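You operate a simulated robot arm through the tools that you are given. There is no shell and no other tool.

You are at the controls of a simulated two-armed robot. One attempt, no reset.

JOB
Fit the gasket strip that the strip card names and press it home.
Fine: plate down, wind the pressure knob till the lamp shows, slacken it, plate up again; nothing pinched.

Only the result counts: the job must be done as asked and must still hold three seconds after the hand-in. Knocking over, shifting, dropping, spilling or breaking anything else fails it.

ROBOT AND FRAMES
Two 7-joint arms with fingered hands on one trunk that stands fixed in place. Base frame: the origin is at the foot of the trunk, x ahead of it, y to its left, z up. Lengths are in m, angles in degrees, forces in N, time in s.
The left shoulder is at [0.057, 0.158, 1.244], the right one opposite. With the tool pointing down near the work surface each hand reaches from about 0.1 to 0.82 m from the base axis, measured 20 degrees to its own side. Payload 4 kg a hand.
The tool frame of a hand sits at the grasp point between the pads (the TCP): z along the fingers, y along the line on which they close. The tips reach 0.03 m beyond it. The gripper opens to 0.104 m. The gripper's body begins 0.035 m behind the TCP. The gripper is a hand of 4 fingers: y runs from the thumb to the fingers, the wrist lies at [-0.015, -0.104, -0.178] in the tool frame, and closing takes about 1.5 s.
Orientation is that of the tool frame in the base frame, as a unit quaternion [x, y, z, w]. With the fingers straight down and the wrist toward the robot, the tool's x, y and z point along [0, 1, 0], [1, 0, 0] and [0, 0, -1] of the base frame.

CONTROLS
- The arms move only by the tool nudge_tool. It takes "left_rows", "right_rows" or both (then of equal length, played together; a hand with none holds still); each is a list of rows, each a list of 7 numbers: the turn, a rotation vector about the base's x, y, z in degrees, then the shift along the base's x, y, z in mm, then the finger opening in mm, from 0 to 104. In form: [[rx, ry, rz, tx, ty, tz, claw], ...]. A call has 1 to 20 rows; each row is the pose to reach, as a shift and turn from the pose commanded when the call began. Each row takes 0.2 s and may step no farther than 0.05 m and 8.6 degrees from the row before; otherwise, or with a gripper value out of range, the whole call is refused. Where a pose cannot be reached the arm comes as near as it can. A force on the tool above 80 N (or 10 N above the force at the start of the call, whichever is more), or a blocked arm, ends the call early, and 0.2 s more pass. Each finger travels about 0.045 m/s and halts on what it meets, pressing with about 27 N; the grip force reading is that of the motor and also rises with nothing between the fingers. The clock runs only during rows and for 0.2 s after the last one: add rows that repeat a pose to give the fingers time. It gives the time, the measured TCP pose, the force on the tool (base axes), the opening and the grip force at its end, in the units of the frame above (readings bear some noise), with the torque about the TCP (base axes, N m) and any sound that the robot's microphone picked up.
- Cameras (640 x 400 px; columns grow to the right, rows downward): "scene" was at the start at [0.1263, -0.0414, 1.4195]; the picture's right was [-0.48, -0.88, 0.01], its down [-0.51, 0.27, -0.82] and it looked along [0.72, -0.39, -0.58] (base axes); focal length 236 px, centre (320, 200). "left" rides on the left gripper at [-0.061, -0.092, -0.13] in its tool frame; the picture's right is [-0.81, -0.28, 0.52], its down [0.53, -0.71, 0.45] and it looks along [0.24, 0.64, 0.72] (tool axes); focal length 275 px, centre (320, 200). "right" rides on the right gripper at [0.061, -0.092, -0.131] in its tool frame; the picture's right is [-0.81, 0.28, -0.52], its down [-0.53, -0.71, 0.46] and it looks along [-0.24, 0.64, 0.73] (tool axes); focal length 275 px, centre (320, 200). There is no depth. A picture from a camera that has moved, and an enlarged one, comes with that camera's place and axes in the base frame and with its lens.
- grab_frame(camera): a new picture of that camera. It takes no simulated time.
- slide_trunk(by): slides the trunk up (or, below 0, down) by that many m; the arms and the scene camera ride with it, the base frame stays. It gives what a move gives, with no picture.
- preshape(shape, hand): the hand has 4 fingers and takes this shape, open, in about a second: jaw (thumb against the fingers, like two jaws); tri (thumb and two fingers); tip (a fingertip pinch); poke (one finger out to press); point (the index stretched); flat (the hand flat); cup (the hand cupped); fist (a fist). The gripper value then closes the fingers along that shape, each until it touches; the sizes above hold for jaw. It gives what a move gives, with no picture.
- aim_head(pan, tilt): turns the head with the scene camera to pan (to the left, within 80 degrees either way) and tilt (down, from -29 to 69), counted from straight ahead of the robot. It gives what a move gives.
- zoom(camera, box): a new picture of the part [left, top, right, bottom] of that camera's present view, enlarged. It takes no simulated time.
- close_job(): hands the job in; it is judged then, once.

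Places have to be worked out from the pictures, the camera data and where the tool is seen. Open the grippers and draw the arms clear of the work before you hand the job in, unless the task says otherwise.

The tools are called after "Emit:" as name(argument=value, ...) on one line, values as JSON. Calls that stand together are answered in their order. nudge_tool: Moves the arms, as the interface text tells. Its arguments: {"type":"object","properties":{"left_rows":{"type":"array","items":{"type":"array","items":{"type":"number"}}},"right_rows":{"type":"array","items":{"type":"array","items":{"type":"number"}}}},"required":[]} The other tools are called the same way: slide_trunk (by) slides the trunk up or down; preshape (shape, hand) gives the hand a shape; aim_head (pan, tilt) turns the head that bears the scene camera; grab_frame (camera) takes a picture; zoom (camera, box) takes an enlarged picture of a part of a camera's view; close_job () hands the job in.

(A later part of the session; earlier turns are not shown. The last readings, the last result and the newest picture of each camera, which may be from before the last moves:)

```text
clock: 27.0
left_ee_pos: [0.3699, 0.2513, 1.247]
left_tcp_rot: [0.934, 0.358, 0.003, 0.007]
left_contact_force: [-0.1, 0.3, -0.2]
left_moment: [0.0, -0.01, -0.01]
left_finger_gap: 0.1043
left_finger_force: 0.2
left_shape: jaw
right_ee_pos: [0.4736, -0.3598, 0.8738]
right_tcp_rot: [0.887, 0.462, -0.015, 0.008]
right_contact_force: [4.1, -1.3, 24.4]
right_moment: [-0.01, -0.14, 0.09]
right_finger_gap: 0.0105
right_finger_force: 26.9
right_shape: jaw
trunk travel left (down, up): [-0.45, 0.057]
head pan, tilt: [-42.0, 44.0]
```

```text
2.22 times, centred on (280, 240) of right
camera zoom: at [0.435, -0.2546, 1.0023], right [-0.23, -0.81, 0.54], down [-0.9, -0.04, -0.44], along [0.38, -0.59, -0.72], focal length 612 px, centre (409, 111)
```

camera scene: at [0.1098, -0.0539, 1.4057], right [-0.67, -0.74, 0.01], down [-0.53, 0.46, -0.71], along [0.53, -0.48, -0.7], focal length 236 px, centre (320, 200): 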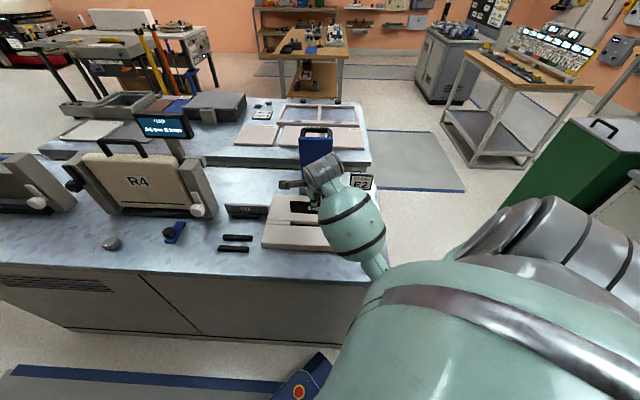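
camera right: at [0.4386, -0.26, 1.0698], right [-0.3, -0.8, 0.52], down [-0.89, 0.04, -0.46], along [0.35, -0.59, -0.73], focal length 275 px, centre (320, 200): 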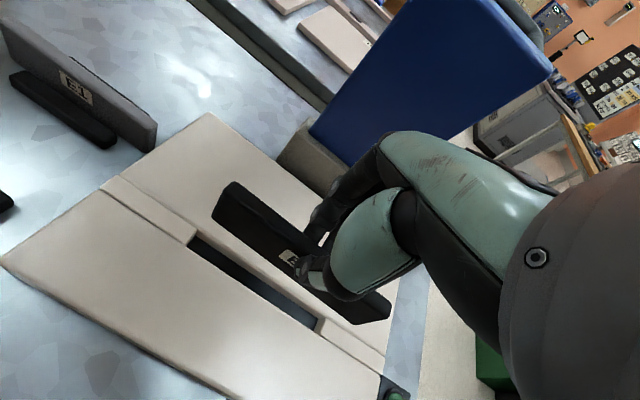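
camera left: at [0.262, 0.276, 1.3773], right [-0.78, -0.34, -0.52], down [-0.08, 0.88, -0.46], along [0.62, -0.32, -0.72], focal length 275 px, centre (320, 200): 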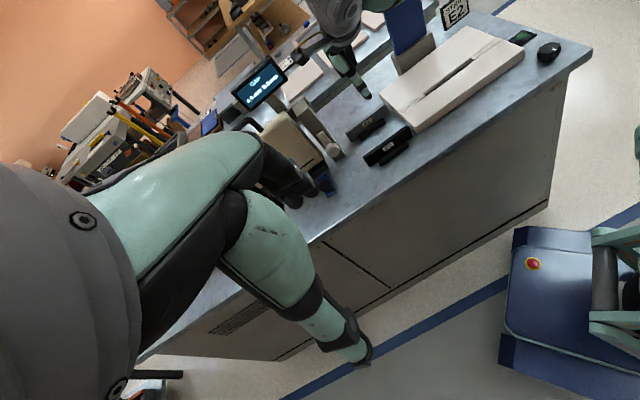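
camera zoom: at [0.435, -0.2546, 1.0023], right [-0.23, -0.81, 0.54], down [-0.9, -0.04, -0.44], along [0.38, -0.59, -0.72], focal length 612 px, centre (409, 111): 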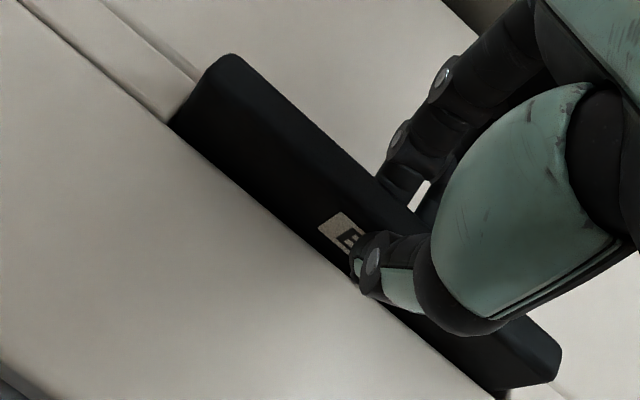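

The strip is on the slot floor (24 N up at z 0.8738), about 13 mm deep and standing upright. I relieve the push by 4 mm and open the fingers slowly.

Emit:
nudge_tool(right_rows=[[0, 0, 0, 0, 0, 4, 5], [0, 0, 0, 0, 0, 4, 5], [0, 0, 0, 0, 0, 4, 14], [0, 0, 0, 0, 0, 4, 22], [0, 0, 0, 0, 0, 4, 32], [0, 0, 0, 0, 0, 4, 44], [0, 0, 0, 0, 0, 4, 50], [0, 0, 0, 0, 0, 4, 50]])

Emit:
zoom(camera="left", box=[405, 15, 515, 105])

Emit:
zoom(camera="right", box=[160, 150, 400, 330])

```text
clock: 28.8
left_ee_pos: [0.3722, 0.2487, 1.2478]
left_tcp_rot: [0.934, 0.358, 0.003, 0.004]
left_contact_force: [-0.6, 0.0, -0.6]
left_moment: [0.01, -0.01, -0.01]
left_finger_gap: 0.1041
left_finger_force: 0.1
left_shape: jaw
right_ee_pos: [0.4742, -0.3611, 0.8743]
right_tcp_rot: [0.887, 0.462, -0.017, 0.005]
right_contact_force: [0.0, 1.1, -0.3]
right_moment: [0.02, -0.02, -0.02]
right_finger_gap: 0.0495
right_finger_force: 0.1
right_shape: jaw
trunk travel left (down, up): [-0.45, 0.057]
head pan, tilt: [-42.0, 44.0]
```

```text
4.44 times, centred on (460, 60) of left
camera zoom: at [0.2628, 0.2772, 1.3768], right [-0.78, -0.34, -0.52], down [-0.08, 0.88, -0.46], along [0.62, -0.32, -0.72], focal length 1224 px, centre (-302, 822)
```

zoom: 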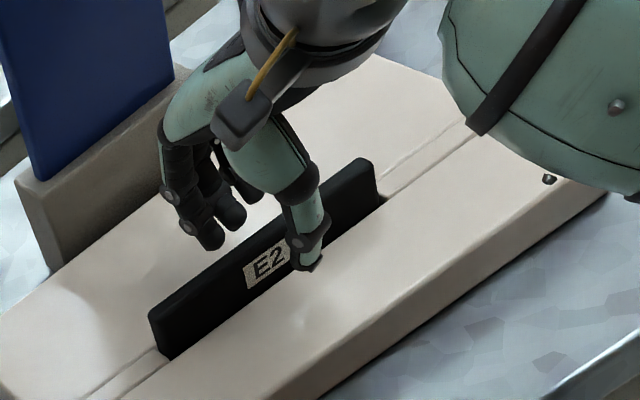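

```text
2.22 times, centred on (280, 240) of right
camera zoom: at [0.437, -0.2553, 1.0043], right [-0.23, -0.81, 0.54], down [-0.9, -0.04, -0.43], along [0.37, -0.59, -0.72], focal length 612 px, centre (409, 111)
```

zoom: 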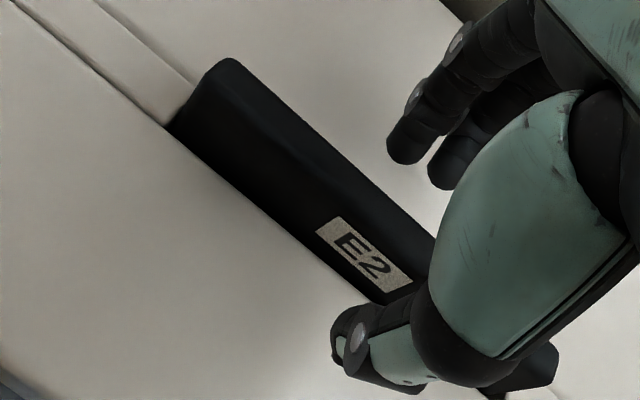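

The strip stands in the slot on its own, label E2 to the front. I raise the hand straight up, undoing the tilt and yaw, to z about 1.17, then look at the plate's handle.

Emit:
nudge_tool(right_rows=[[0, 0, 0, 0, 0, 15, 50], [0, 0, 0, 0, 0, 40, 56], [0, 0, 0, 0, 0, 75, 60], [0.5, -0.5, -3, 0, 0, 115, 60], [1, -1, -6, 0, 0, 155, 50], [1.5, -1.5, -8, 0, 0, 200, 40], [1.5, -1.5, -10, 0, 0, 245, 30], [1.5, -1.5, -10, 0, 0, 290, 30], [1.5, -1.5, -10, 0, 0, 290, 30]])

Emit:
grab_frame(camera="right")

Emit:
grab_frame(camera="scene")

Emit:
zoom(camera="left", box=[360, 0, 520, 100])

```text
clock: 30.8
left_ee_pos: [0.3723, 0.248, 1.2475]
left_tcp_rot: [0.933, 0.359, 0.002, 0.005]
left_contact_force: [0.6, -0.6, 0.6]
left_moment: [0.04, 0.0, -0.01]
left_finger_gap: 0.1039
left_finger_force: 0.0
left_shape: jaw
right_ee_pos: [0.4733, -0.3568, 1.1626]
right_tcp_rot: [0.923, 0.384, -0.001, -0.003]
right_contact_force: [-0.4, 1.0, 0.3]
right_moment: [0.01, 0.02, 0.02]
right_finger_gap: 0.0304
right_finger_force: 0.1
right_shape: jaw
trunk travel left (down, up): [-0.45, 0.057]
head pan, tilt: [-42.0, 44.0]
```

```text
taken
camera right: at [0.4527, -0.2503, 1.2948], right [-0.38, -0.77, 0.51], down [-0.88, 0.13, -0.45], along [0.28, -0.62, -0.73], focal length 275 px, centre (320, 200)
```

right: 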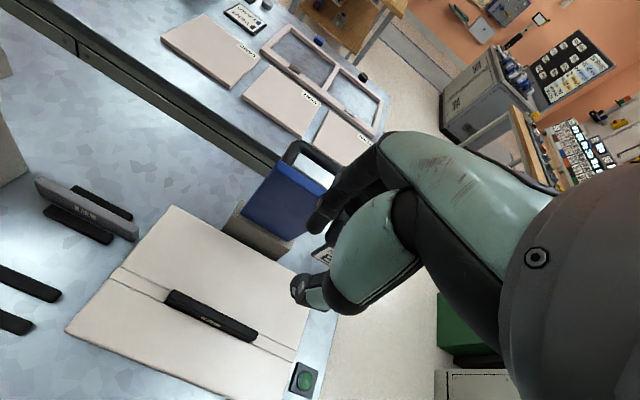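

```text
taken
camera scene: at [0.1097, -0.0542, 1.4057], right [-0.67, -0.74, 0.01], down [-0.53, 0.46, -0.71], along [0.53, -0.48, -0.7], focal length 236 px, centre (320, 200)
```

scene: 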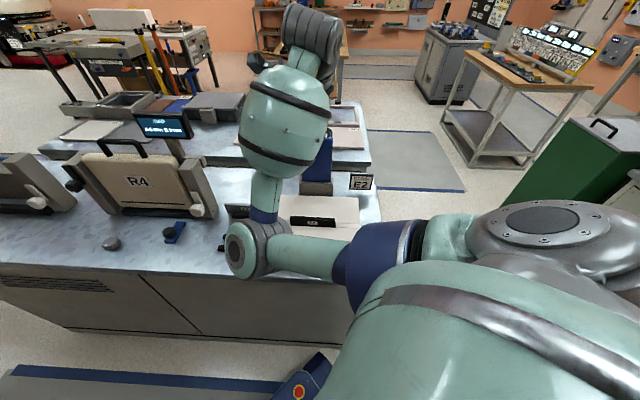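

```text
4.00 times, centred on (440, 50) of left
camera zoom: at [0.263, 0.2771, 1.3768], right [-0.78, -0.34, -0.52], down [-0.08, 0.88, -0.46], along [0.62, -0.32, -0.72], focal length 1101 px, centre (-160, 800)
```

zoom: 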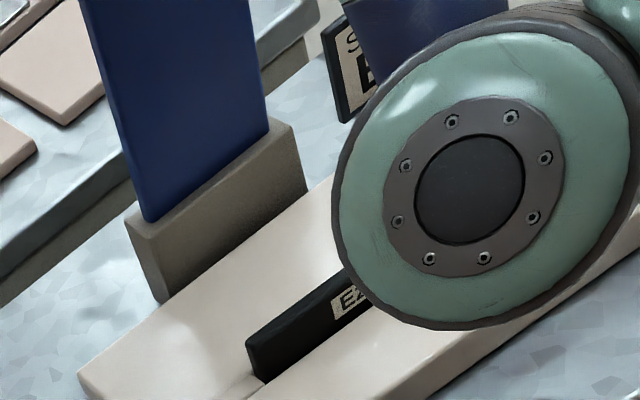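

I zoom in on the plate with its handle, and on the seated strip.

Emit:
zoom(camera="right", box=[220, 130, 360, 270])

Emit:
zoom(camera="right", box=[60, 200, 320, 400])

Emit:
zoom(camera="scene", box=[270, 90, 390, 240])

```text
2.86 times, centred on (290, 200) of right
camera zoom: at [0.4527, -0.2503, 1.2948], right [-0.38, -0.77, 0.51], down [-0.88, 0.13, -0.45], along [0.28, -0.62, -0.73], focal length 786 px, centre (406, 200)
```

zoom: 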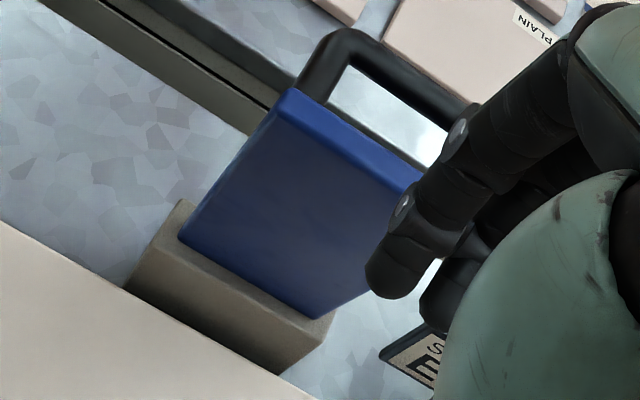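

```text
2.00 times, centred on (190, 300) of right
camera zoom: at [0.4527, -0.2503, 1.2948], right [-0.38, -0.77, 0.51], down [-0.88, 0.13, -0.45], along [0.28, -0.62, -0.73], focal length 551 px, centre (580, 0)
```

zoom: 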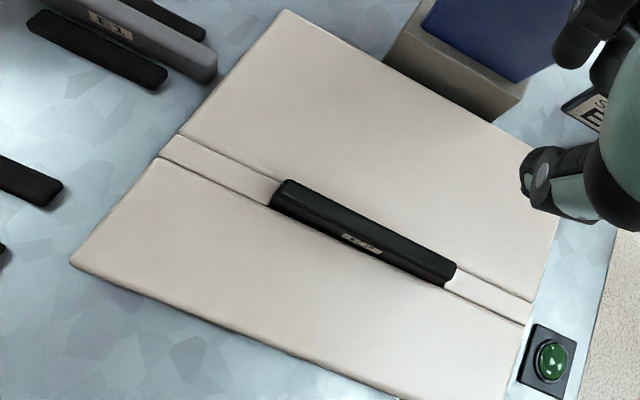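

```text
2.67 times, centred on (330, 165) of scene
camera zoom: at [0.1097, -0.0542, 1.4057], right [-0.67, -0.74, 0.01], down [-0.53, 0.46, -0.71], along [0.53, -0.48, -0.7], focal length 630 px, centre (293, 293)
```

zoom: 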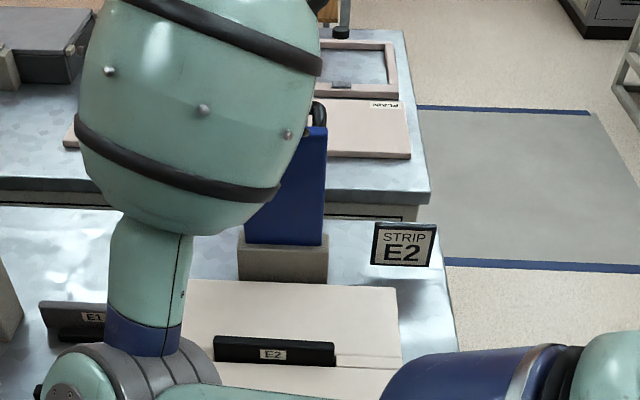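

The strip sits square in the slot. Next the handle: I estimate its bar centre at about (0.599, -0.480, 1.052). I move the right hand above it at z 1.17 and turn the left hand's camera to watch from the side.

Emit:
nudge_tool(right_rows=[[0, 0, 0, 20, -20, 2, 40], [0, 0, 0, 42, -40, 6, 50], [0, 0, 0, 63, -61, 8, 50], [0, 0, 0, 84, -82, 8, 50], [0, 0, 0, 105, -103, 8, 50], [0, 0, 0, 125, -123, 8, 50], [0, 0, 0, 125, -123, 8, 50]], left_rows=[[0, 0, -4, 0, 0, 0, 104], [0, 0, -8, 0, 0, 0, 104], [0, 0, -12, 0, 0, 0, 104], [0, 0, -16, 0, 0, 0, 104], [0, 0, -20, 0, 0, 0, 104], [0, 0, -24, 0, 0, 0, 104], [0, 0, -24, 0, 0, 0, 104]])

Emit:
grab_frame(camera="right")

Emit:
grab_frame(camera="left")

Emit:
grab_frame(camera="scene")

```text
clock: 32.4
left_ee_pos: [0.3377, 0.2177, 1.2616]
left_tcp_rot: [0.988, 0.157, 0.001, 0.006]
left_contact_force: [0.1, 0.4, 0.4]
left_moment: [-0.02, 0.02, -0.02]
left_finger_gap: 0.1037
left_finger_force: 0.0
left_shape: jaw
left hand out of reach, approached as far as the arm can: row 3, 4, 5, 6, 7
right_ee_pos: [0.6023, -0.4842, 1.174]
right_tcp_rot: [0.924, 0.383, 0.001, -0.002]
right_contact_force: [-2.0, -0.3, 0.2]
right_moment: [-0.02, -0.01, 0.03]
right_finger_gap: 0.0499
right_finger_force: 0.0
right_shape: jaw
trunk travel left (down, up): [-0.45, 0.057]
head pan, tilt: [-42.0, 44.0]
```

```text
taken
camera right: at [0.5787, -0.3764, 1.3058], right [-0.38, -0.77, 0.51], down [-0.88, 0.13, -0.45], along [0.28, -0.62, -0.73], focal length 275 px, centre (320, 200)
```

right: 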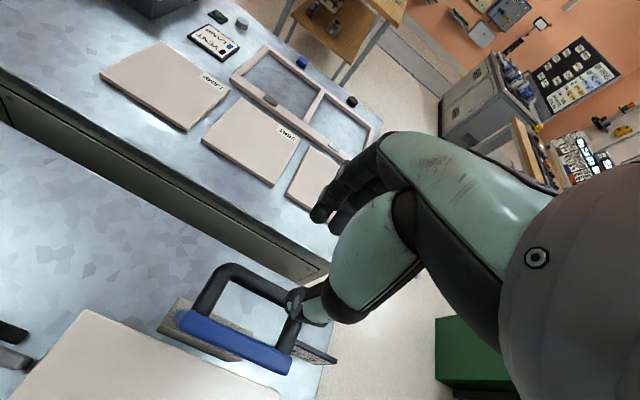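

```text
taken
camera left: at [0.2495, 0.2887, 1.3894], right [-0.85, 0.0, -0.52], down [0.29, 0.84, -0.46], along [0.43, -0.55, -0.72], focal length 275 px, centre (320, 200)
```

left: 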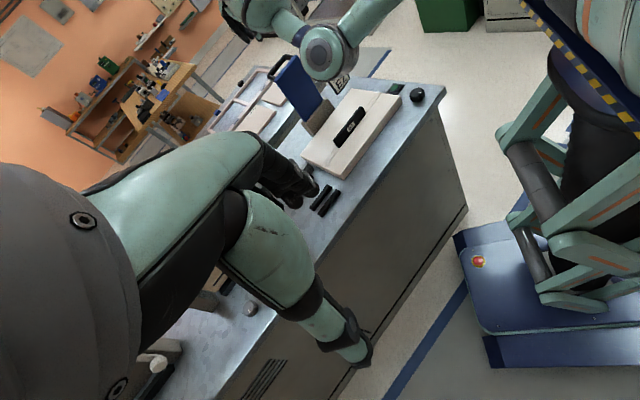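

```text
taken
camera scene: at [0.109, -0.0534, 1.4058], right [-0.67, -0.74, 0.01], down [-0.53, 0.46, -0.71], along [0.53, -0.48, -0.7], focal length 236 px, centre (320, 200)
```

scene: 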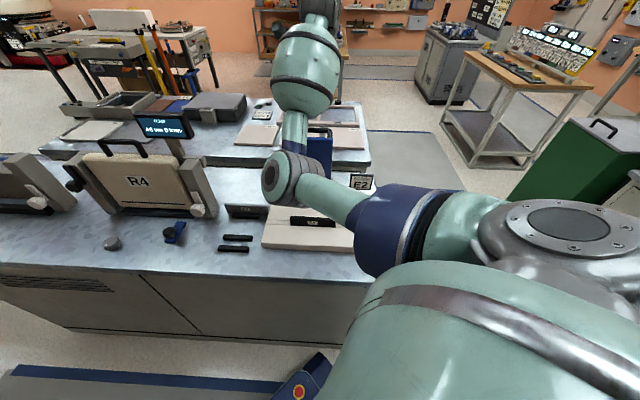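

The right camera now looks right onto the plate's top edge and handle. I zoom in to fix the bar.

Emit:
zoom(camera="right", box=[150, 240, 350, 390])

Emit:
zoom(camera="left", box=[240, 30, 380, 130])

Emit:
zoom(camera="left", box=[290, 70, 430, 200])

```text
2.67 times, centred on (250, 315) of right
camera zoom: at [0.5787, -0.3764, 1.3058], right [-0.38, -0.77, 0.51], down [-0.88, 0.13, -0.45], along [0.28, -0.62, -0.73], focal length 734 px, centre (507, -107)
```

zoom: 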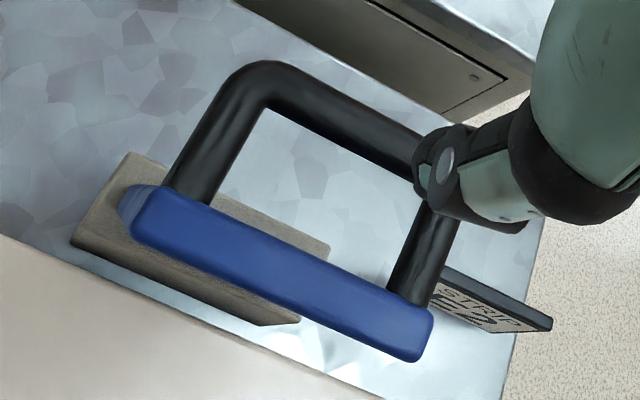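

```text
4.00 times, centred on (310, 80) of left
camera zoom: at [0.2495, 0.2887, 1.3894], right [-0.85, 0.0, -0.52], down [0.29, 0.84, -0.46], along [0.43, -0.55, -0.72], focal length 1101 px, centre (360, 680)
```

zoom: 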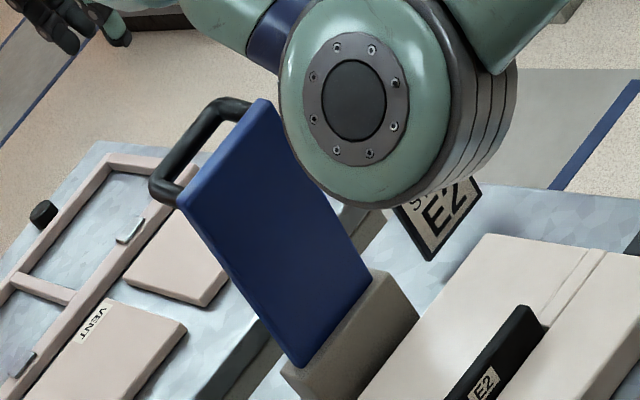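

```text
3.08 times, centred on (360, 135) of left
camera zoom: at [0.2495, 0.2887, 1.3894], right [-0.85, 0.0, -0.52], down [0.29, 0.84, -0.46], along [0.43, -0.55, -0.72], focal length 847 px, centre (197, 400)
```

zoom: 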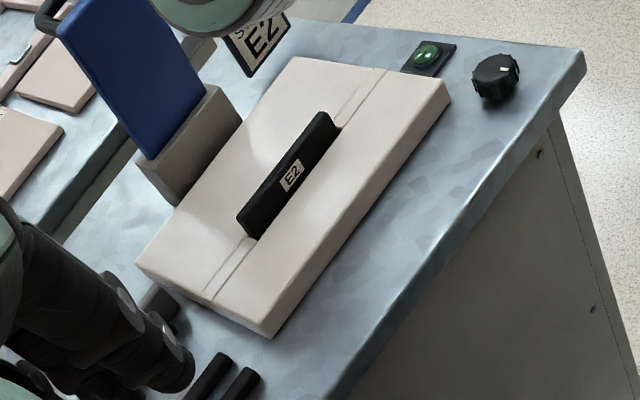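

Both cameras agree: bar centre about (0.599, -0.489, 1.053), some 40 mm behind the plate's back, so the thumb fits in between. I shift 5 mm to centre in the U, set a 34 mm opening, and lower to just above the bar for a check.

Emit:
nudge_tool(right_rows=[[0, 0, 0, -1.5, -4, -20, 40], [0, 0, 0, -3, -4.5, -40, 34], [0, 0, 0, -3, -4.5, -58, 34], [0, 0, 0, -3, -4.5, -74, 34], [0, 0, 0, -3, -4.5, -74, 34]])

Emit:
zoom(camera="right", box=[200, 180, 400, 340])

Emit:
zoom(camera="left", box=[240, 20, 380, 120])

```text
clock: 33.6
left_ee_pos: [0.3374, 0.2191, 1.2601]
left_tcp_rot: [0.988, 0.157, 0.0, 0.006]
left_contact_force: [0.2, -0.5, -0.3]
left_moment: [-0.03, 0.03, -0.03]
left_finger_gap: 0.1044
left_finger_force: 0.0
left_shape: jaw
right_ee_pos: [0.5974, -0.4888, 1.0987]
right_tcp_rot: [0.924, 0.382, 0.0, -0.003]
right_contact_force: [-0.3, -0.6, -0.3]
right_moment: [-0.01, -0.04, 0.0]
right_finger_gap: 0.0346
right_finger_force: 0.0
right_shape: jaw
trunk travel left (down, up): [-0.45, 0.057]
head pan, tilt: [-42.0, 44.0]
```

```text
2.50 times, centred on (300, 260) of right
camera zoom: at [0.5753, -0.3816, 1.2298], right [-0.38, -0.77, 0.51], down [-0.88, 0.13, -0.45], along [0.28, -0.62, -0.73], focal length 688 px, centre (370, 50)
```

zoom: 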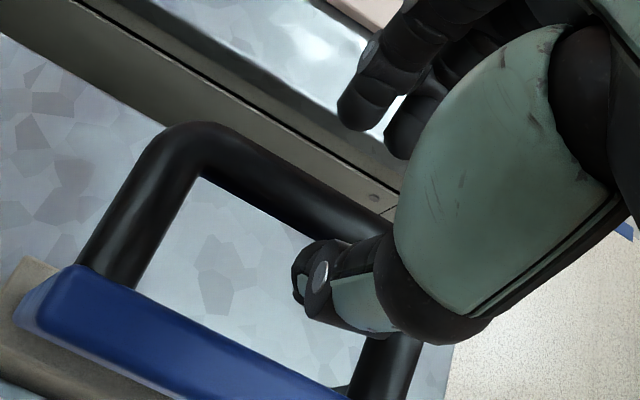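

```text
4.00 times, centred on (310, 70) of left
camera zoom: at [0.2504, 0.2883, 1.3894], right [-0.85, 0.0, -0.52], down [0.29, 0.84, -0.46], along [0.43, -0.55, -0.72], focal length 1101 px, centre (360, 720)
```

zoom: 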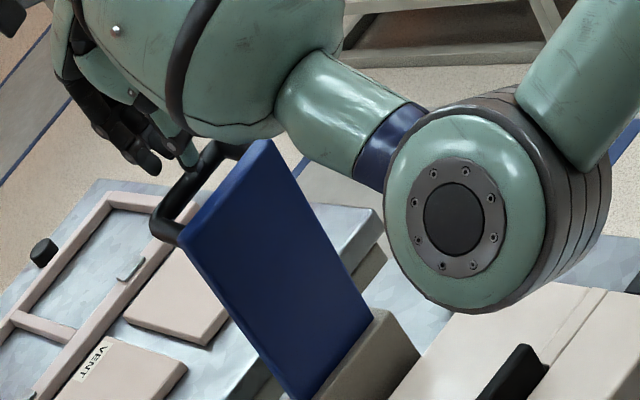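

The thumb lies inside the U and the fingers behind the bar; the TCP is about 4 mm in front of the bar. I correct by 3 mm and lower 37 mm so the bar lies between the pads.

Emit:
nudge_tool(right_rows=[[0, 0, 0, 2.1, -2.1, -10, 34], [0, 0, 0, 2.1, -2.1, -20, 34], [0, 0, 0, 2.1, -2.1, -30, 34], [0, 0, 0, 2.1, -2.1, -37, 34], [0, 0, 0, 2.1, -2.1, -37, 34]])

Emit:
zoom(camera="right", box=[200, 180, 400, 340])

Emit:
zoom(camera="left", box=[240, 20, 380, 120])

```text
clock: 34.8
left_ee_pos: [0.3381, 0.2176, 1.26]
left_tcp_rot: [0.988, 0.157, 0.0, 0.007]
left_contact_force: [-0.2, 0.0, -0.5]
left_moment: [0.0, -0.03, 0.01]
left_finger_gap: 0.104
left_finger_force: 0.1
left_shape: jaw
right_ee_pos: [0.5978, -0.4934, 1.0615]
right_tcp_rot: [0.923, 0.384, 0.001, -0.003]
right_contact_force: [-1.0, -0.1, -0.1]
right_moment: [0.03, -0.01, 0.04]
right_finger_gap: 0.0343
right_finger_force: 0.1
right_shape: jaw
trunk travel left (down, up): [-0.45, 0.057]
head pan, tilt: [-42.0, 44.0]
```

```text
2.50 times, centred on (300, 260) of right
camera zoom: at [0.5763, -0.3843, 1.1922], right [-0.38, -0.77, 0.51], down [-0.88, 0.13, -0.45], along [0.28, -0.62, -0.73], focal length 688 px, centre (370, 50)
```

zoom: 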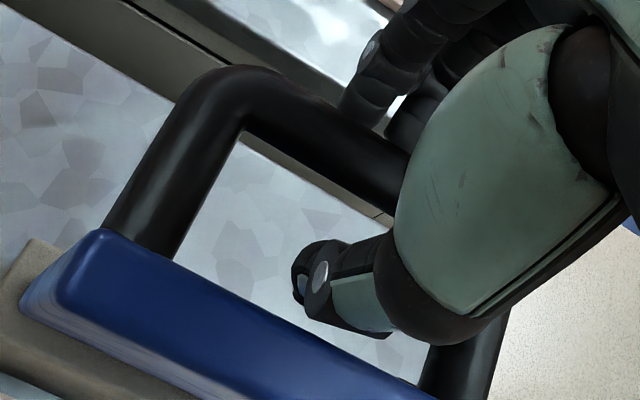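

```text
4.00 times, centred on (310, 70) of left
camera zoom: at [0.2506, 0.288, 1.3894], right [-0.85, 0.0, -0.52], down [0.29, 0.84, -0.46], along [0.43, -0.55, -0.72], focal length 1101 px, centre (360, 720)
```

zoom: 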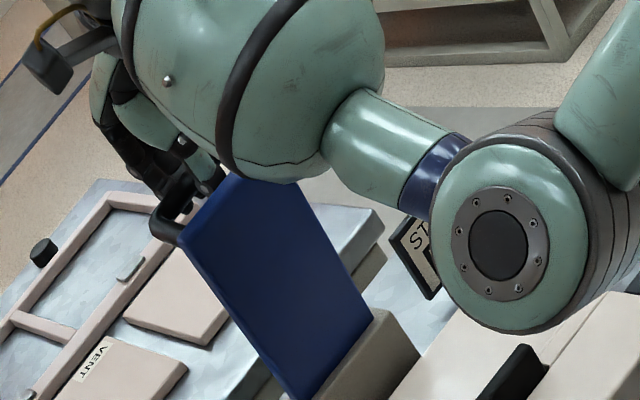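

The bar is between thumb and fingers with no contact. I close on it.

Emit:
nudge_tool(right_rows=[[0, 0, 0, 0, 0, 0, 24], [0, 0, 0, 0, 0, 0, 14], [0, 0, 0, 0, 0, 0, 6], [0, 0, 0, 0, 0, 0, 6], [0, 0, 0, 0, 0, 0, 6]])

Emit:
zoom(camera="right", box=[200, 180, 400, 340])

Emit:
zoom(camera="left", box=[240, 20, 380, 120])

```text
clock: 36.0
left_ee_pos: [0.339, 0.2187, 1.2614]
left_tcp_rot: [0.987, 0.158, 0.0, 0.006]
left_contact_force: [-0.2, 1.3, 0.0]
left_moment: [-0.02, -0.02, -0.01]
left_finger_gap: 0.1041
left_finger_force: 0.1
left_shape: jaw
right_ee_pos: [0.5986, -0.4921, 1.0612]
right_tcp_rot: [0.924, 0.383, -0.001, -0.002]
right_contact_force: [-0.3, 1.3, 0.7]
right_moment: [-0.04, 0.0, -0.01]
right_finger_gap: 0.0064
right_finger_force: 0.0
right_shape: jaw
trunk travel left (down, up): [-0.45, 0.057]
head pan, tilt: [-42.0, 44.0]
```

```text
2.50 times, centred on (300, 260) of right
camera zoom: at [0.5762, -0.3843, 1.1924], right [-0.38, -0.77, 0.51], down [-0.88, 0.13, -0.45], along [0.28, -0.62, -0.73], focal length 688 px, centre (370, 50)
```

zoom: 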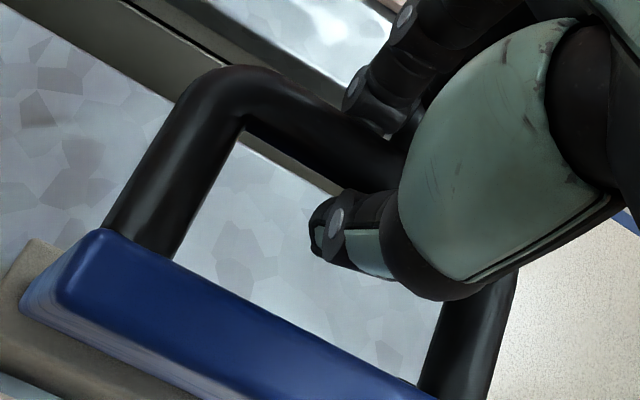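

```text
4.00 times, centred on (310, 70) of left
camera zoom: at [0.2505, 0.2881, 1.3894], right [-0.85, 0.0, -0.52], down [0.29, 0.84, -0.46], along [0.43, -0.55, -0.72], focal length 1101 px, centre (360, 720)
```

zoom: 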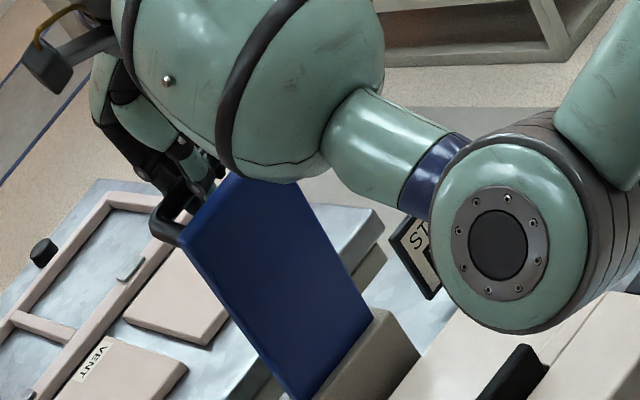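

The fingers went to 6 mm without meeting resistance; the picture suggests their tips closed beneath the bar, caging it. I close fully to see whether they grip.

Emit:
nudge_tool(right_rows=[[0, 0, 0, 0, 0, 0, 0], [0, 0, 0, 0, 0, 0, 0], [0, 0, 0, 0, 0, 0, 0]])

Emit:
zoom(camera="right", box=[260, 180, 380, 270])

Emit:
zoom(camera="left", box=[260, 50, 310, 90])

```text
clock: 36.8
left_ee_pos: [0.3383, 0.2178, 1.26]
left_tcp_rot: [0.988, 0.157, 0.001, 0.005]
left_contact_force: [0.6, -0.3, -1.0]
left_moment: [0.01, 0.01, 0.03]
left_finger_gap: 0.104
left_finger_force: 0.1
left_shape: jaw
right_ee_pos: [0.5981, -0.4903, 1.0597]
right_tcp_rot: [0.923, 0.384, -0.001, -0.004]
right_contact_force: [-4.6, 3.8, -7.1]
right_moment: [-0.02, -0.01, 0.05]
right_finger_gap: 0.0023
right_finger_force: 27.0
right_shape: jaw
trunk travel left (down, up): [-0.45, 0.057]
head pan, tilt: [-42.0, 44.0]
```

```text
4.44 times, centred on (320, 225) of right
camera zoom: at [0.5765, -0.3844, 1.1911], right [-0.38, -0.77, 0.51], down [-0.88, 0.13, -0.45], along [0.28, -0.62, -0.73], focal length 1224 px, centre (320, 89)
```

zoom: 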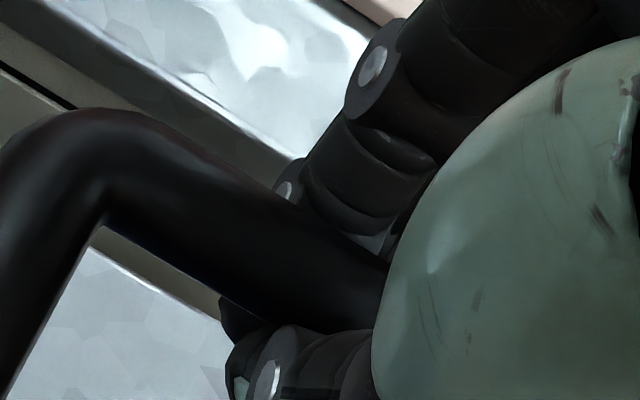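

```text
10.00 times, centred on (285, 70) of left
camera zoom: at [0.2508, 0.2878, 1.3893], right [-0.85, 0.0, -0.52], down [0.29, 0.84, -0.46], along [0.43, -0.55, -0.72], focal length 2753 px, centre (670, 1500)
```

zoom: 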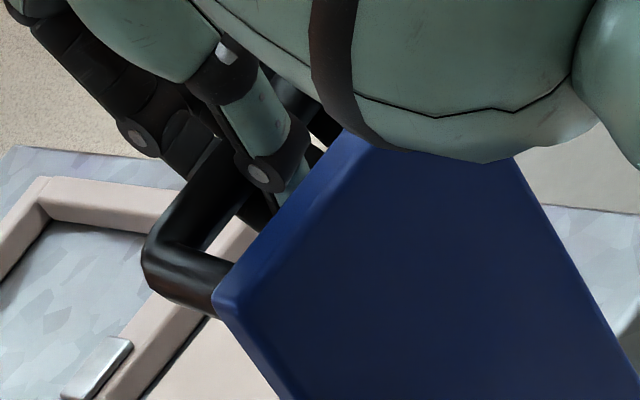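

The fingers wrap under the bar and meet the thumb, so the handle is held in a loose cage. I begin swinging the plate down along an arc about its hinge (estimated at v 0.75, z 0.872, radius 0.182 m), first 12°.

Emit:
nudge_tool(right_rows=[[0, 0, 0, -3.4, 3.4, 0.4, 0], [0, 0, 0, -6.7, 6.7, 0.7, 0], [0, 0, 0, -13.4, 13.4, 1, 0], [0, 0, 0, -20.2, 20.2, 0.7, 0], [0, 0, 0, -26.9, 26.9, 0, 0], [0, 0, 0, -26.9, 26.9, 0, 0]])

Emit:
zoom(camera="left", box=[240, 20, 400, 140])

Emit:
grab_frame(camera="right")

```text
clock: 38.2
left_ee_pos: [0.3398, 0.217, 1.2598]
left_tcp_rot: [0.987, 0.158, -0.001, 0.006]
left_contact_force: [-0.5, 0.3, -0.6]
left_moment: [-0.01, -0.04, 0.01]
left_finger_gap: 0.1037
left_finger_force: 0.0
left_shape: jaw
right_ee_pos: [0.5713, -0.4667, 1.0578]
right_tcp_rot: [0.924, 0.382, 0.0, -0.004]
right_contact_force: [-0.3, -2.4, -13.8]
right_moment: [-0.12, -0.15, 0.06]
right_finger_gap: 0.0024
right_finger_force: 27.1
right_shape: jaw
trunk travel left (down, up): [-0.45, 0.057]
head pan, tilt: [-42.0, 44.0]
```

```text
3.33 times, centred on (320, 80) of left
camera zoom: at [0.2523, 0.2864, 1.3894], right [-0.85, 0.0, -0.52], down [0.29, 0.84, -0.46], along [0.43, -0.54, -0.72], focal length 918 px, centre (320, 600)
```

zoom: 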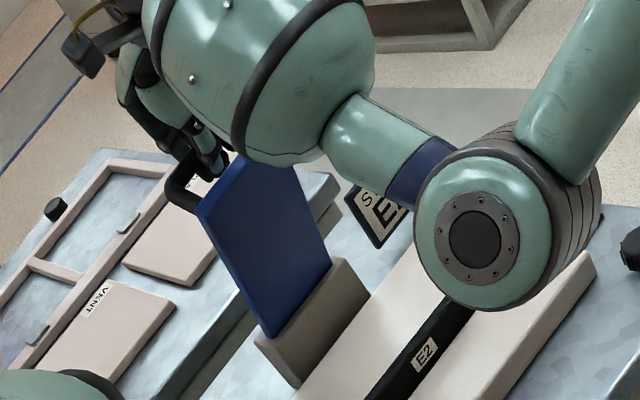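

```text
taken
camera right: at [0.5507, -0.3585, 1.1907], right [-0.38, -0.77, 0.51], down [-0.88, 0.13, -0.45], along [0.28, -0.62, -0.73], focal length 275 px, centre (320, 200)
```

right: 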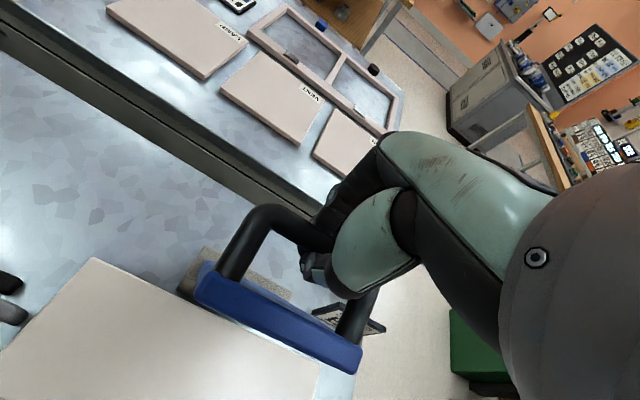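

The plate follows; there is about 14 N downward pull, so my arc is a touch high. I continue by 24° with 2 mm less height.

Emit:
nudge_tool(right_rows=[[0, 0, 0, -6.6, 6.6, -2.2, 0], [0, 0, 0, -13.3, 13.3, -5, 0], [0, 0, 0, -19.9, 19.9, -7.2, 0], [0, 0, 0, -26.3, 26.3, -9.9, 0], [0, 0, 0, -32.7, 32.7, -13.1, 0], [0, 0, 0, -38.9, 38.9, -16.7, 0], [0, 0, 0, -45, 45, -20.8, 0], [0, 0, 0, -50.9, 50.9, -25.4, 0], [0, 0, 0, -50.9, 50.9, -25.4, 0]])

Emit:
zoom(camera="left", box=[240, 20, 400, 140])

Emit:
grab_frame(camera="right")

```text
clock: 40.2
left_ee_pos: [0.3391, 0.2158, 1.2607]
left_tcp_rot: [0.987, 0.158, 0.0, 0.005]
left_contact_force: [-0.1, 1.1, -0.2]
left_moment: [-0.01, -0.01, 0.02]
left_finger_gap: 0.1039
left_finger_force: 0.1
left_shape: jaw
right_ee_pos: [0.5203, -0.4122, 1.0345]
right_tcp_rot: [0.924, 0.383, 0.0, -0.004]
right_contact_force: [1.6, -6.1, -9.4]
right_moment: [-0.07, -0.06, 0.03]
right_finger_gap: 0.0017
right_finger_force: 26.5
right_shape: jaw
trunk travel left (down, up): [-0.45, 0.057]
head pan, tilt: [-42.0, 44.0]
```

```text
3.33 times, centred on (320, 80) of left
camera zoom: at [0.252, 0.2862, 1.3895], right [-0.85, 0.0, -0.52], down [0.29, 0.84, -0.46], along [0.43, -0.54, -0.72], focal length 918 px, centre (320, 600)
```

zoom: 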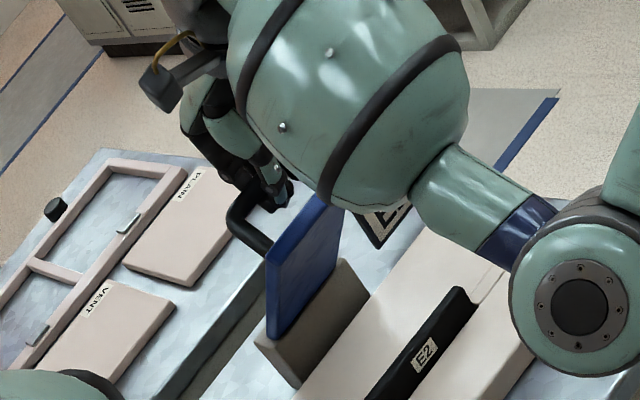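

```text
taken
camera right: at [0.4988, -0.306, 1.1662], right [-0.38, -0.77, 0.51], down [-0.88, 0.13, -0.45], along [0.28, -0.62, -0.73], focal length 275 px, centre (320, 200)
```

right: 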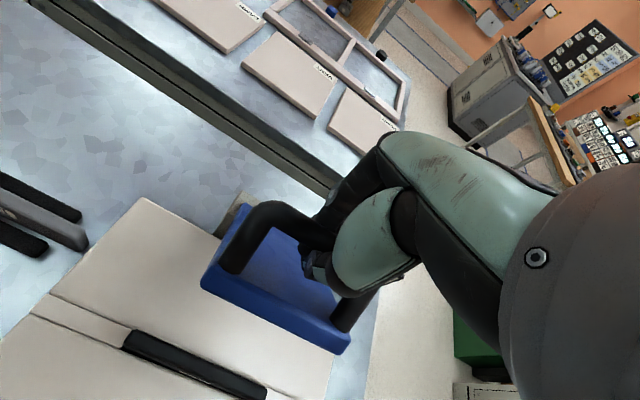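

The plate swings freely with small forces. I continue to about 150°, pulling the radius in by 2 mm.

Emit:
nudge_tool(right_rows=[[0, 0, 0, -5.6, 5.6, -5.2, 0], [0, 0, 0, -11, 11, -10.8, 0], [0, 0, 0, -16.2, 16.2, -16.8, 0], [0, 0, 0, -21.1, 21.1, -23.1, 0], [0, 0, 0, -25.8, 25.8, -29.9, 0], [0, 0, 0, -30.3, 30.3, -37, 0], [0, 0, 0, -34.6, 34.6, -44.4, 0], [0, 0, 0, -38.7, 38.7, -52, 0], [0, 0, 0, -42.4, 42.4, -60, 0], [0, 0, 0, -46, 46, -68.2, 0], [0, 0, 0, -46, 46, -68.2, 0]])

Emit:
zoom(camera="left", box=[240, 20, 440, 170])

Emit:
grab_frame(camera="right")

Emit:
grab_frame(camera="scene")

```text
clock: 42.6
left_ee_pos: [0.3378, 0.2186, 1.2601]
left_tcp_rot: [0.988, 0.157, 0.0, 0.006]
left_contact_force: [0.0, -0.9, 0.0]
left_moment: [-0.03, -0.02, -0.02]
left_finger_gap: 0.1039
left_finger_force: 0.1
left_shape: jaw
right_ee_pos: [0.4751, -0.3679, 0.9672]
right_tcp_rot: [0.924, 0.383, 0.0, -0.003]
right_contact_force: [0.9, 2.6, -0.5]
right_moment: [-0.09, -0.07, 0.11]
right_finger_gap: 0.0018
right_finger_force: 27.1
right_shape: jaw
trunk travel left (down, up): [-0.45, 0.057]
head pan, tilt: [-42.0, 44.0]
```

```text
2.67 times, centred on (340, 95) of left
camera zoom: at [0.2511, 0.2882, 1.3893], right [-0.85, 0.0, -0.52], down [0.29, 0.84, -0.46], along [0.43, -0.55, -0.72], focal length 734 px, centre (267, 480)
```

zoom: 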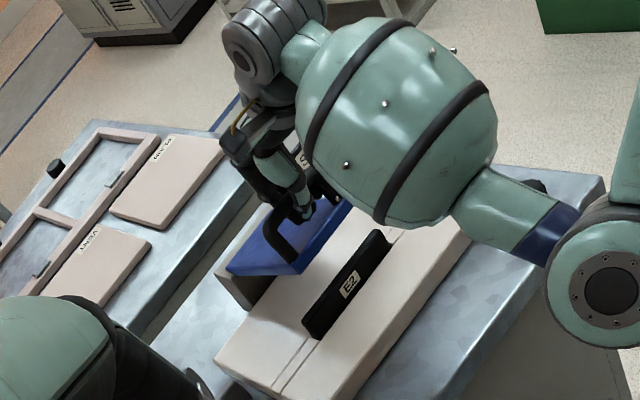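

```text
taken
camera right: at [0.4524, -0.2596, 1.0991], right [-0.38, -0.77, 0.51], down [-0.88, 0.13, -0.45], along [0.28, -0.62, -0.73], focal length 275 px, centre (320, 200)
```

right: 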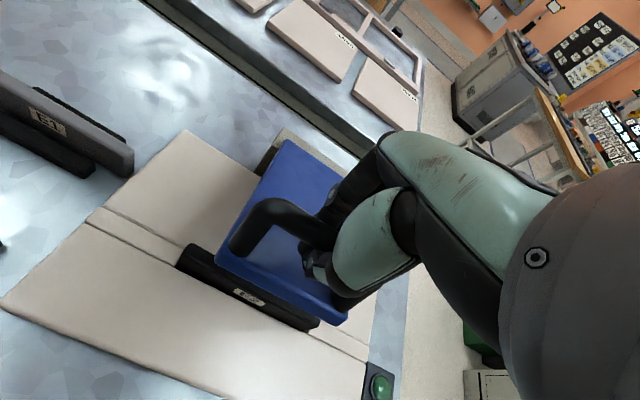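

```text
taken
camera scene: at [0.1101, -0.0539, 1.4057], right [-0.67, -0.74, 0.01], down [-0.53, 0.46, -0.71], along [0.53, -0.48, -0.7], focal length 236 px, centre (320, 200)
```

scene: 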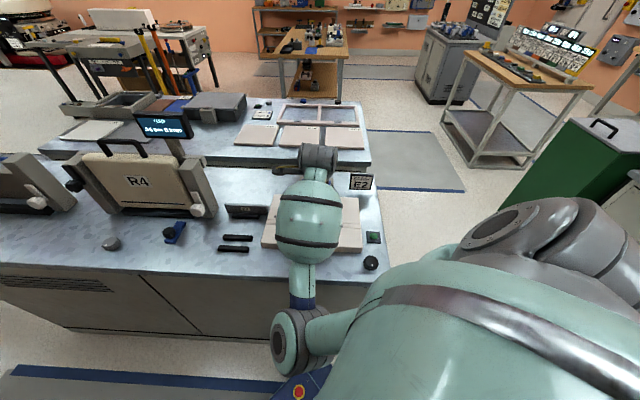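

The plate is now just above the strip with almost no force. I continue carefully to 162° and watch for contact.

Emit:
nudge_tool(right_rows=[[0, 0, 0, -1.7, 1.7, -4, 0], [0, 0, 0, -3.2, 3.2, -8.3, 0], [0, 0, 0, -4.7, 4.7, -12.5, 0], [0, 0, 0, -6.1, 6.1, -16.8, 0], [0, 0, 0, -7.4, 7.4, -21, 0], [0, 0, 0, -8.6, 8.6, -25.5, 0], [0, 0, 0, -9.7, 9.7, -30, 0], [0, 0, 0, -10.8, 10.8, -34.4, 0], [0, 0, 0, -10.8, 10.8, -34.4, 0]])

Emit:
zoom(camera="left", box=[280, 50, 420, 170])

Emit:
zoom(camera="right", box=[150, 120, 400, 360])

```text
clock: 44.6
left_ee_pos: [0.3383, 0.2192, 1.2582]
left_tcp_rot: [0.988, 0.157, 0.0, 0.007]
left_contact_force: [0.1, 0.3, 0.2]
left_moment: [-0.05, 0.04, 0.02]
left_finger_gap: 0.1039
left_finger_force: 0.0
left_shape: jaw
right_ee_pos: [0.463, -0.3557, 0.9336]
right_tcp_rot: [0.924, 0.383, 0.0, -0.002]
right_contact_force: [-0.7, 4.1, 0.9]
right_moment: [-0.12, -0.06, 0.1]
right_finger_gap: 0.0017
right_finger_force: 26.9
right_shape: jaw
trunk travel left (down, up): [-0.45, 0.057]
head pan, tilt: [-42.0, 44.0]
```

```text
3.33 times, centred on (350, 110) of left
camera zoom: at [0.2506, 0.2886, 1.3893], right [-0.85, 0.0, -0.52], down [0.29, 0.84, -0.46], along [0.43, -0.55, -0.72], focal length 918 px, centre (220, 500)
```

zoom: 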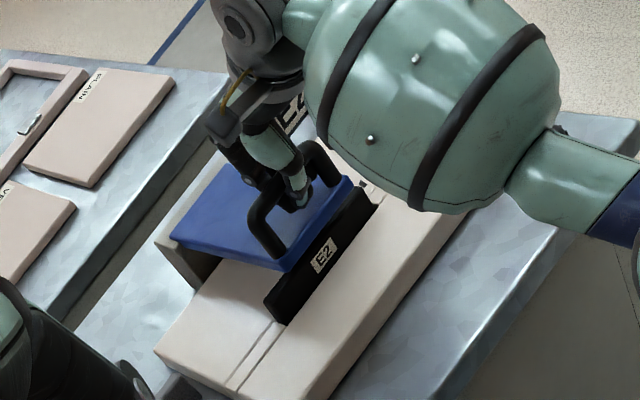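

```text
1.67 times, centred on (275, 240) of right
camera zoom: at [0.4414, -0.2484, 1.0644], right [-0.38, -0.77, 0.51], down [-0.88, 0.13, -0.45], along [0.28, -0.62, -0.73], focal length 459 px, centre (395, 133)
```

zoom: 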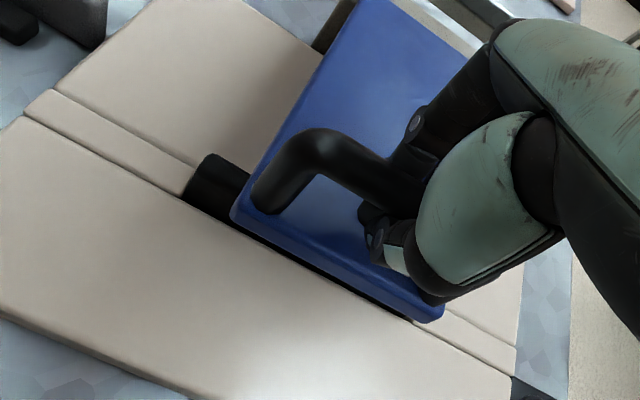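

Nearly flat, still free. I lower the last few degrees in small steps until the plate rests on the strip.

Emit:
nudge_tool(right_rows=[[0, 0, 0, -0.6, 0.6, -3, 0], [0, 0, 0, -1.2, 1.2, -6, 0], [0, 0, 0, -1.9, 1.9, -9, 0], [0, 0, 0, -2.4, 2.4, -12, 0], [0, 0, 0, -2.4, 2.4, -12, 0]])

Emit:
zoom(camera="left", box=[280, 50, 420, 170])

Emit:
zoom(camera="right", box=[150, 120, 400, 360])

```text
clock: 45.8
left_ee_pos: [0.3387, 0.2184, 1.2605]
left_tcp_rot: [0.987, 0.158, 0.001, 0.007]
left_contact_force: [-0.1, -0.7, -0.1]
left_moment: [0.02, 0.01, -0.01]
left_finger_gap: 0.104
left_finger_force: 0.1
left_shape: jaw
right_ee_pos: [0.4634, -0.3534, 0.9252]
right_tcp_rot: [0.924, 0.383, 0.004, 0.0]
right_contact_force: [-7.5, 1.6, 2.1]
right_moment: [-0.04, -0.04, 0.14]
right_finger_gap: 0.0022
right_finger_force: 27.1
right_shape: jaw
trunk travel left (down, up): [-0.45, 0.057]
head pan, tilt: [-42.0, 44.0]
```

```text
3.33 times, centred on (350, 110) of left
camera zoom: at [0.2497, 0.2884, 1.3897], right [-0.85, 0.0, -0.52], down [0.29, 0.84, -0.46], along [0.43, -0.55, -0.72], focal length 918 px, centre (220, 500)
```

zoom: 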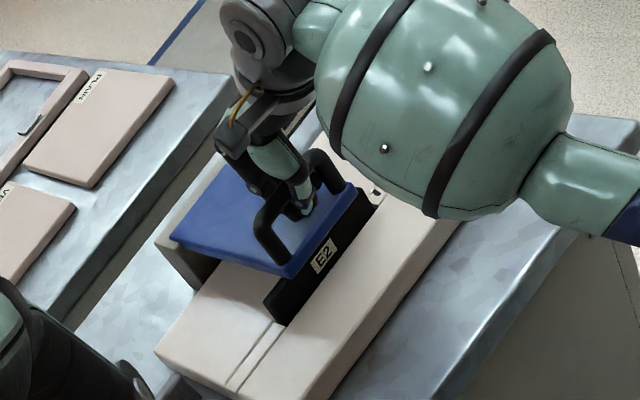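

```text
1.67 times, centred on (275, 240) of right
camera zoom: at [0.4399, -0.2459, 1.0559], right [-0.38, -0.77, 0.51], down [-0.88, 0.13, -0.46], along [0.29, -0.63, -0.72], focal length 459 px, centre (395, 133)
```

zoom: 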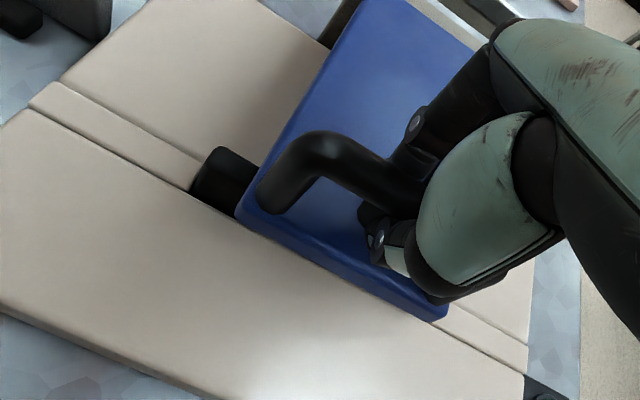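

The arm sits 3-4 mm off its command while the tool force is small, so I check whether the arm itself is touching something.

Emit:
grab_frame(camera="scene")

Emit:
grab_frame(camera="left")

Emit:
zoom(camera="left", box=[310, 80, 390, 150])

```text
taken
camera scene: at [0.1084, -0.0537, 1.4061], right [-0.67, -0.74, 0.01], down [-0.53, 0.46, -0.71], along [0.53, -0.48, -0.7], focal length 236 px, centre (320, 200)
```

scene: 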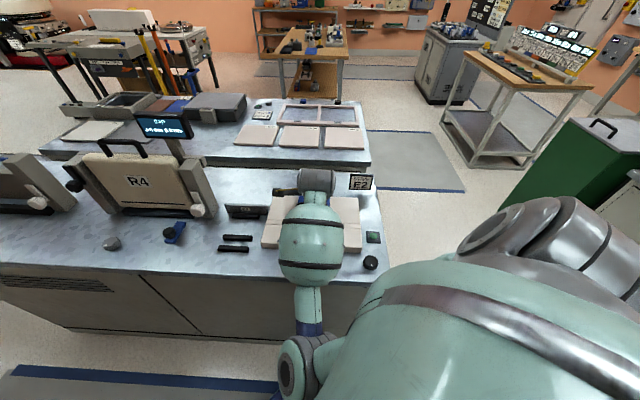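

```text
taken
camera left: at [0.2497, 0.2884, 1.3897], right [-0.85, 0.0, -0.52], down [0.29, 0.84, -0.46], along [0.43, -0.55, -0.72], focal length 275 px, centre (320, 200)
```

left: 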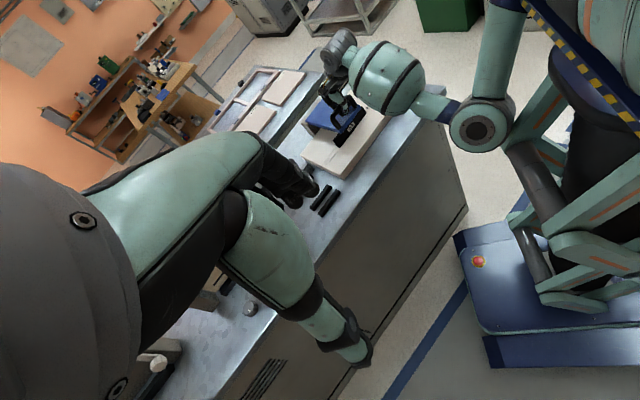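

```text
5.71 times, centred on (350, 115) of left
camera zoom: at [0.2497, 0.2884, 1.3897], right [-0.85, 0.0, -0.52], down [0.29, 0.84, -0.46], along [0.43, -0.55, -0.72], focal length 1573 px, centre (149, 686)
```

zoom: 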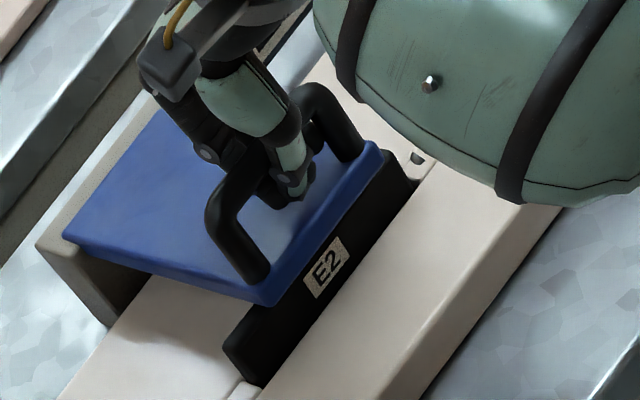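

The plate seems to be lying on or just above the strip. I press down 3 mm more to tell contact from arm deflection.

Emit:
nudge_tool(right_rows=[[0, 0, 0, -0.3, 0.3, -1.5, 0], [0, 0, 0, -0.6, 0.6, -3, 0], [0, 0, 0, -0.6, 0.6, -3, 0]])

Emit:
zoom(camera="left", box=[310, 80, 390, 150])

```text
clock: 46.6
left_ee_pos: [0.3364, 0.2183, 1.2593]
left_tcp_rot: [0.987, 0.158, 0.001, 0.007]
left_contact_force: [-0.6, -0.7, 0.1]
left_moment: [0.04, 0.0, 0.02]
left_finger_gap: 0.104
left_finger_force: 0.1
left_shape: jaw
right_ee_pos: [0.4643, -0.3527, 0.9247]
right_tcp_rot: [0.924, 0.382, 0.008, 0.001]
right_contact_force: [-10.6, 2.2, 2.8]
right_moment: [-0.03, -0.08, 0.15]
right_finger_gap: 0.0022
right_finger_force: 26.9
right_shape: jaw
trunk travel left (down, up): [-0.45, 0.057]
head pan, tilt: [-42.0, 44.0]
```

```text
5.71 times, centred on (350, 115) of left
camera zoom: at [0.2491, 0.2884, 1.3897], right [-0.85, 0.0, -0.52], down [0.29, 0.84, -0.46], along [0.43, -0.55, -0.72], focal length 1573 px, centre (149, 686)
```

zoom: 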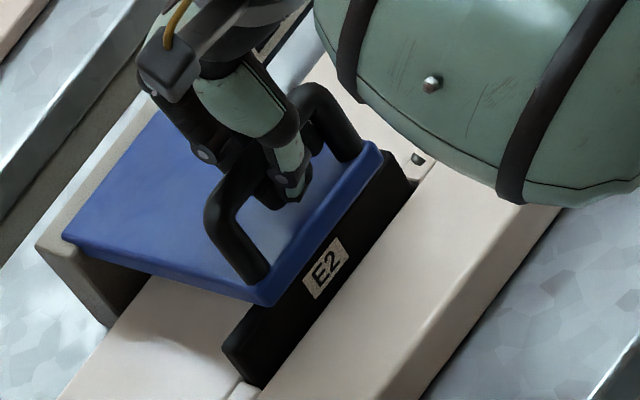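

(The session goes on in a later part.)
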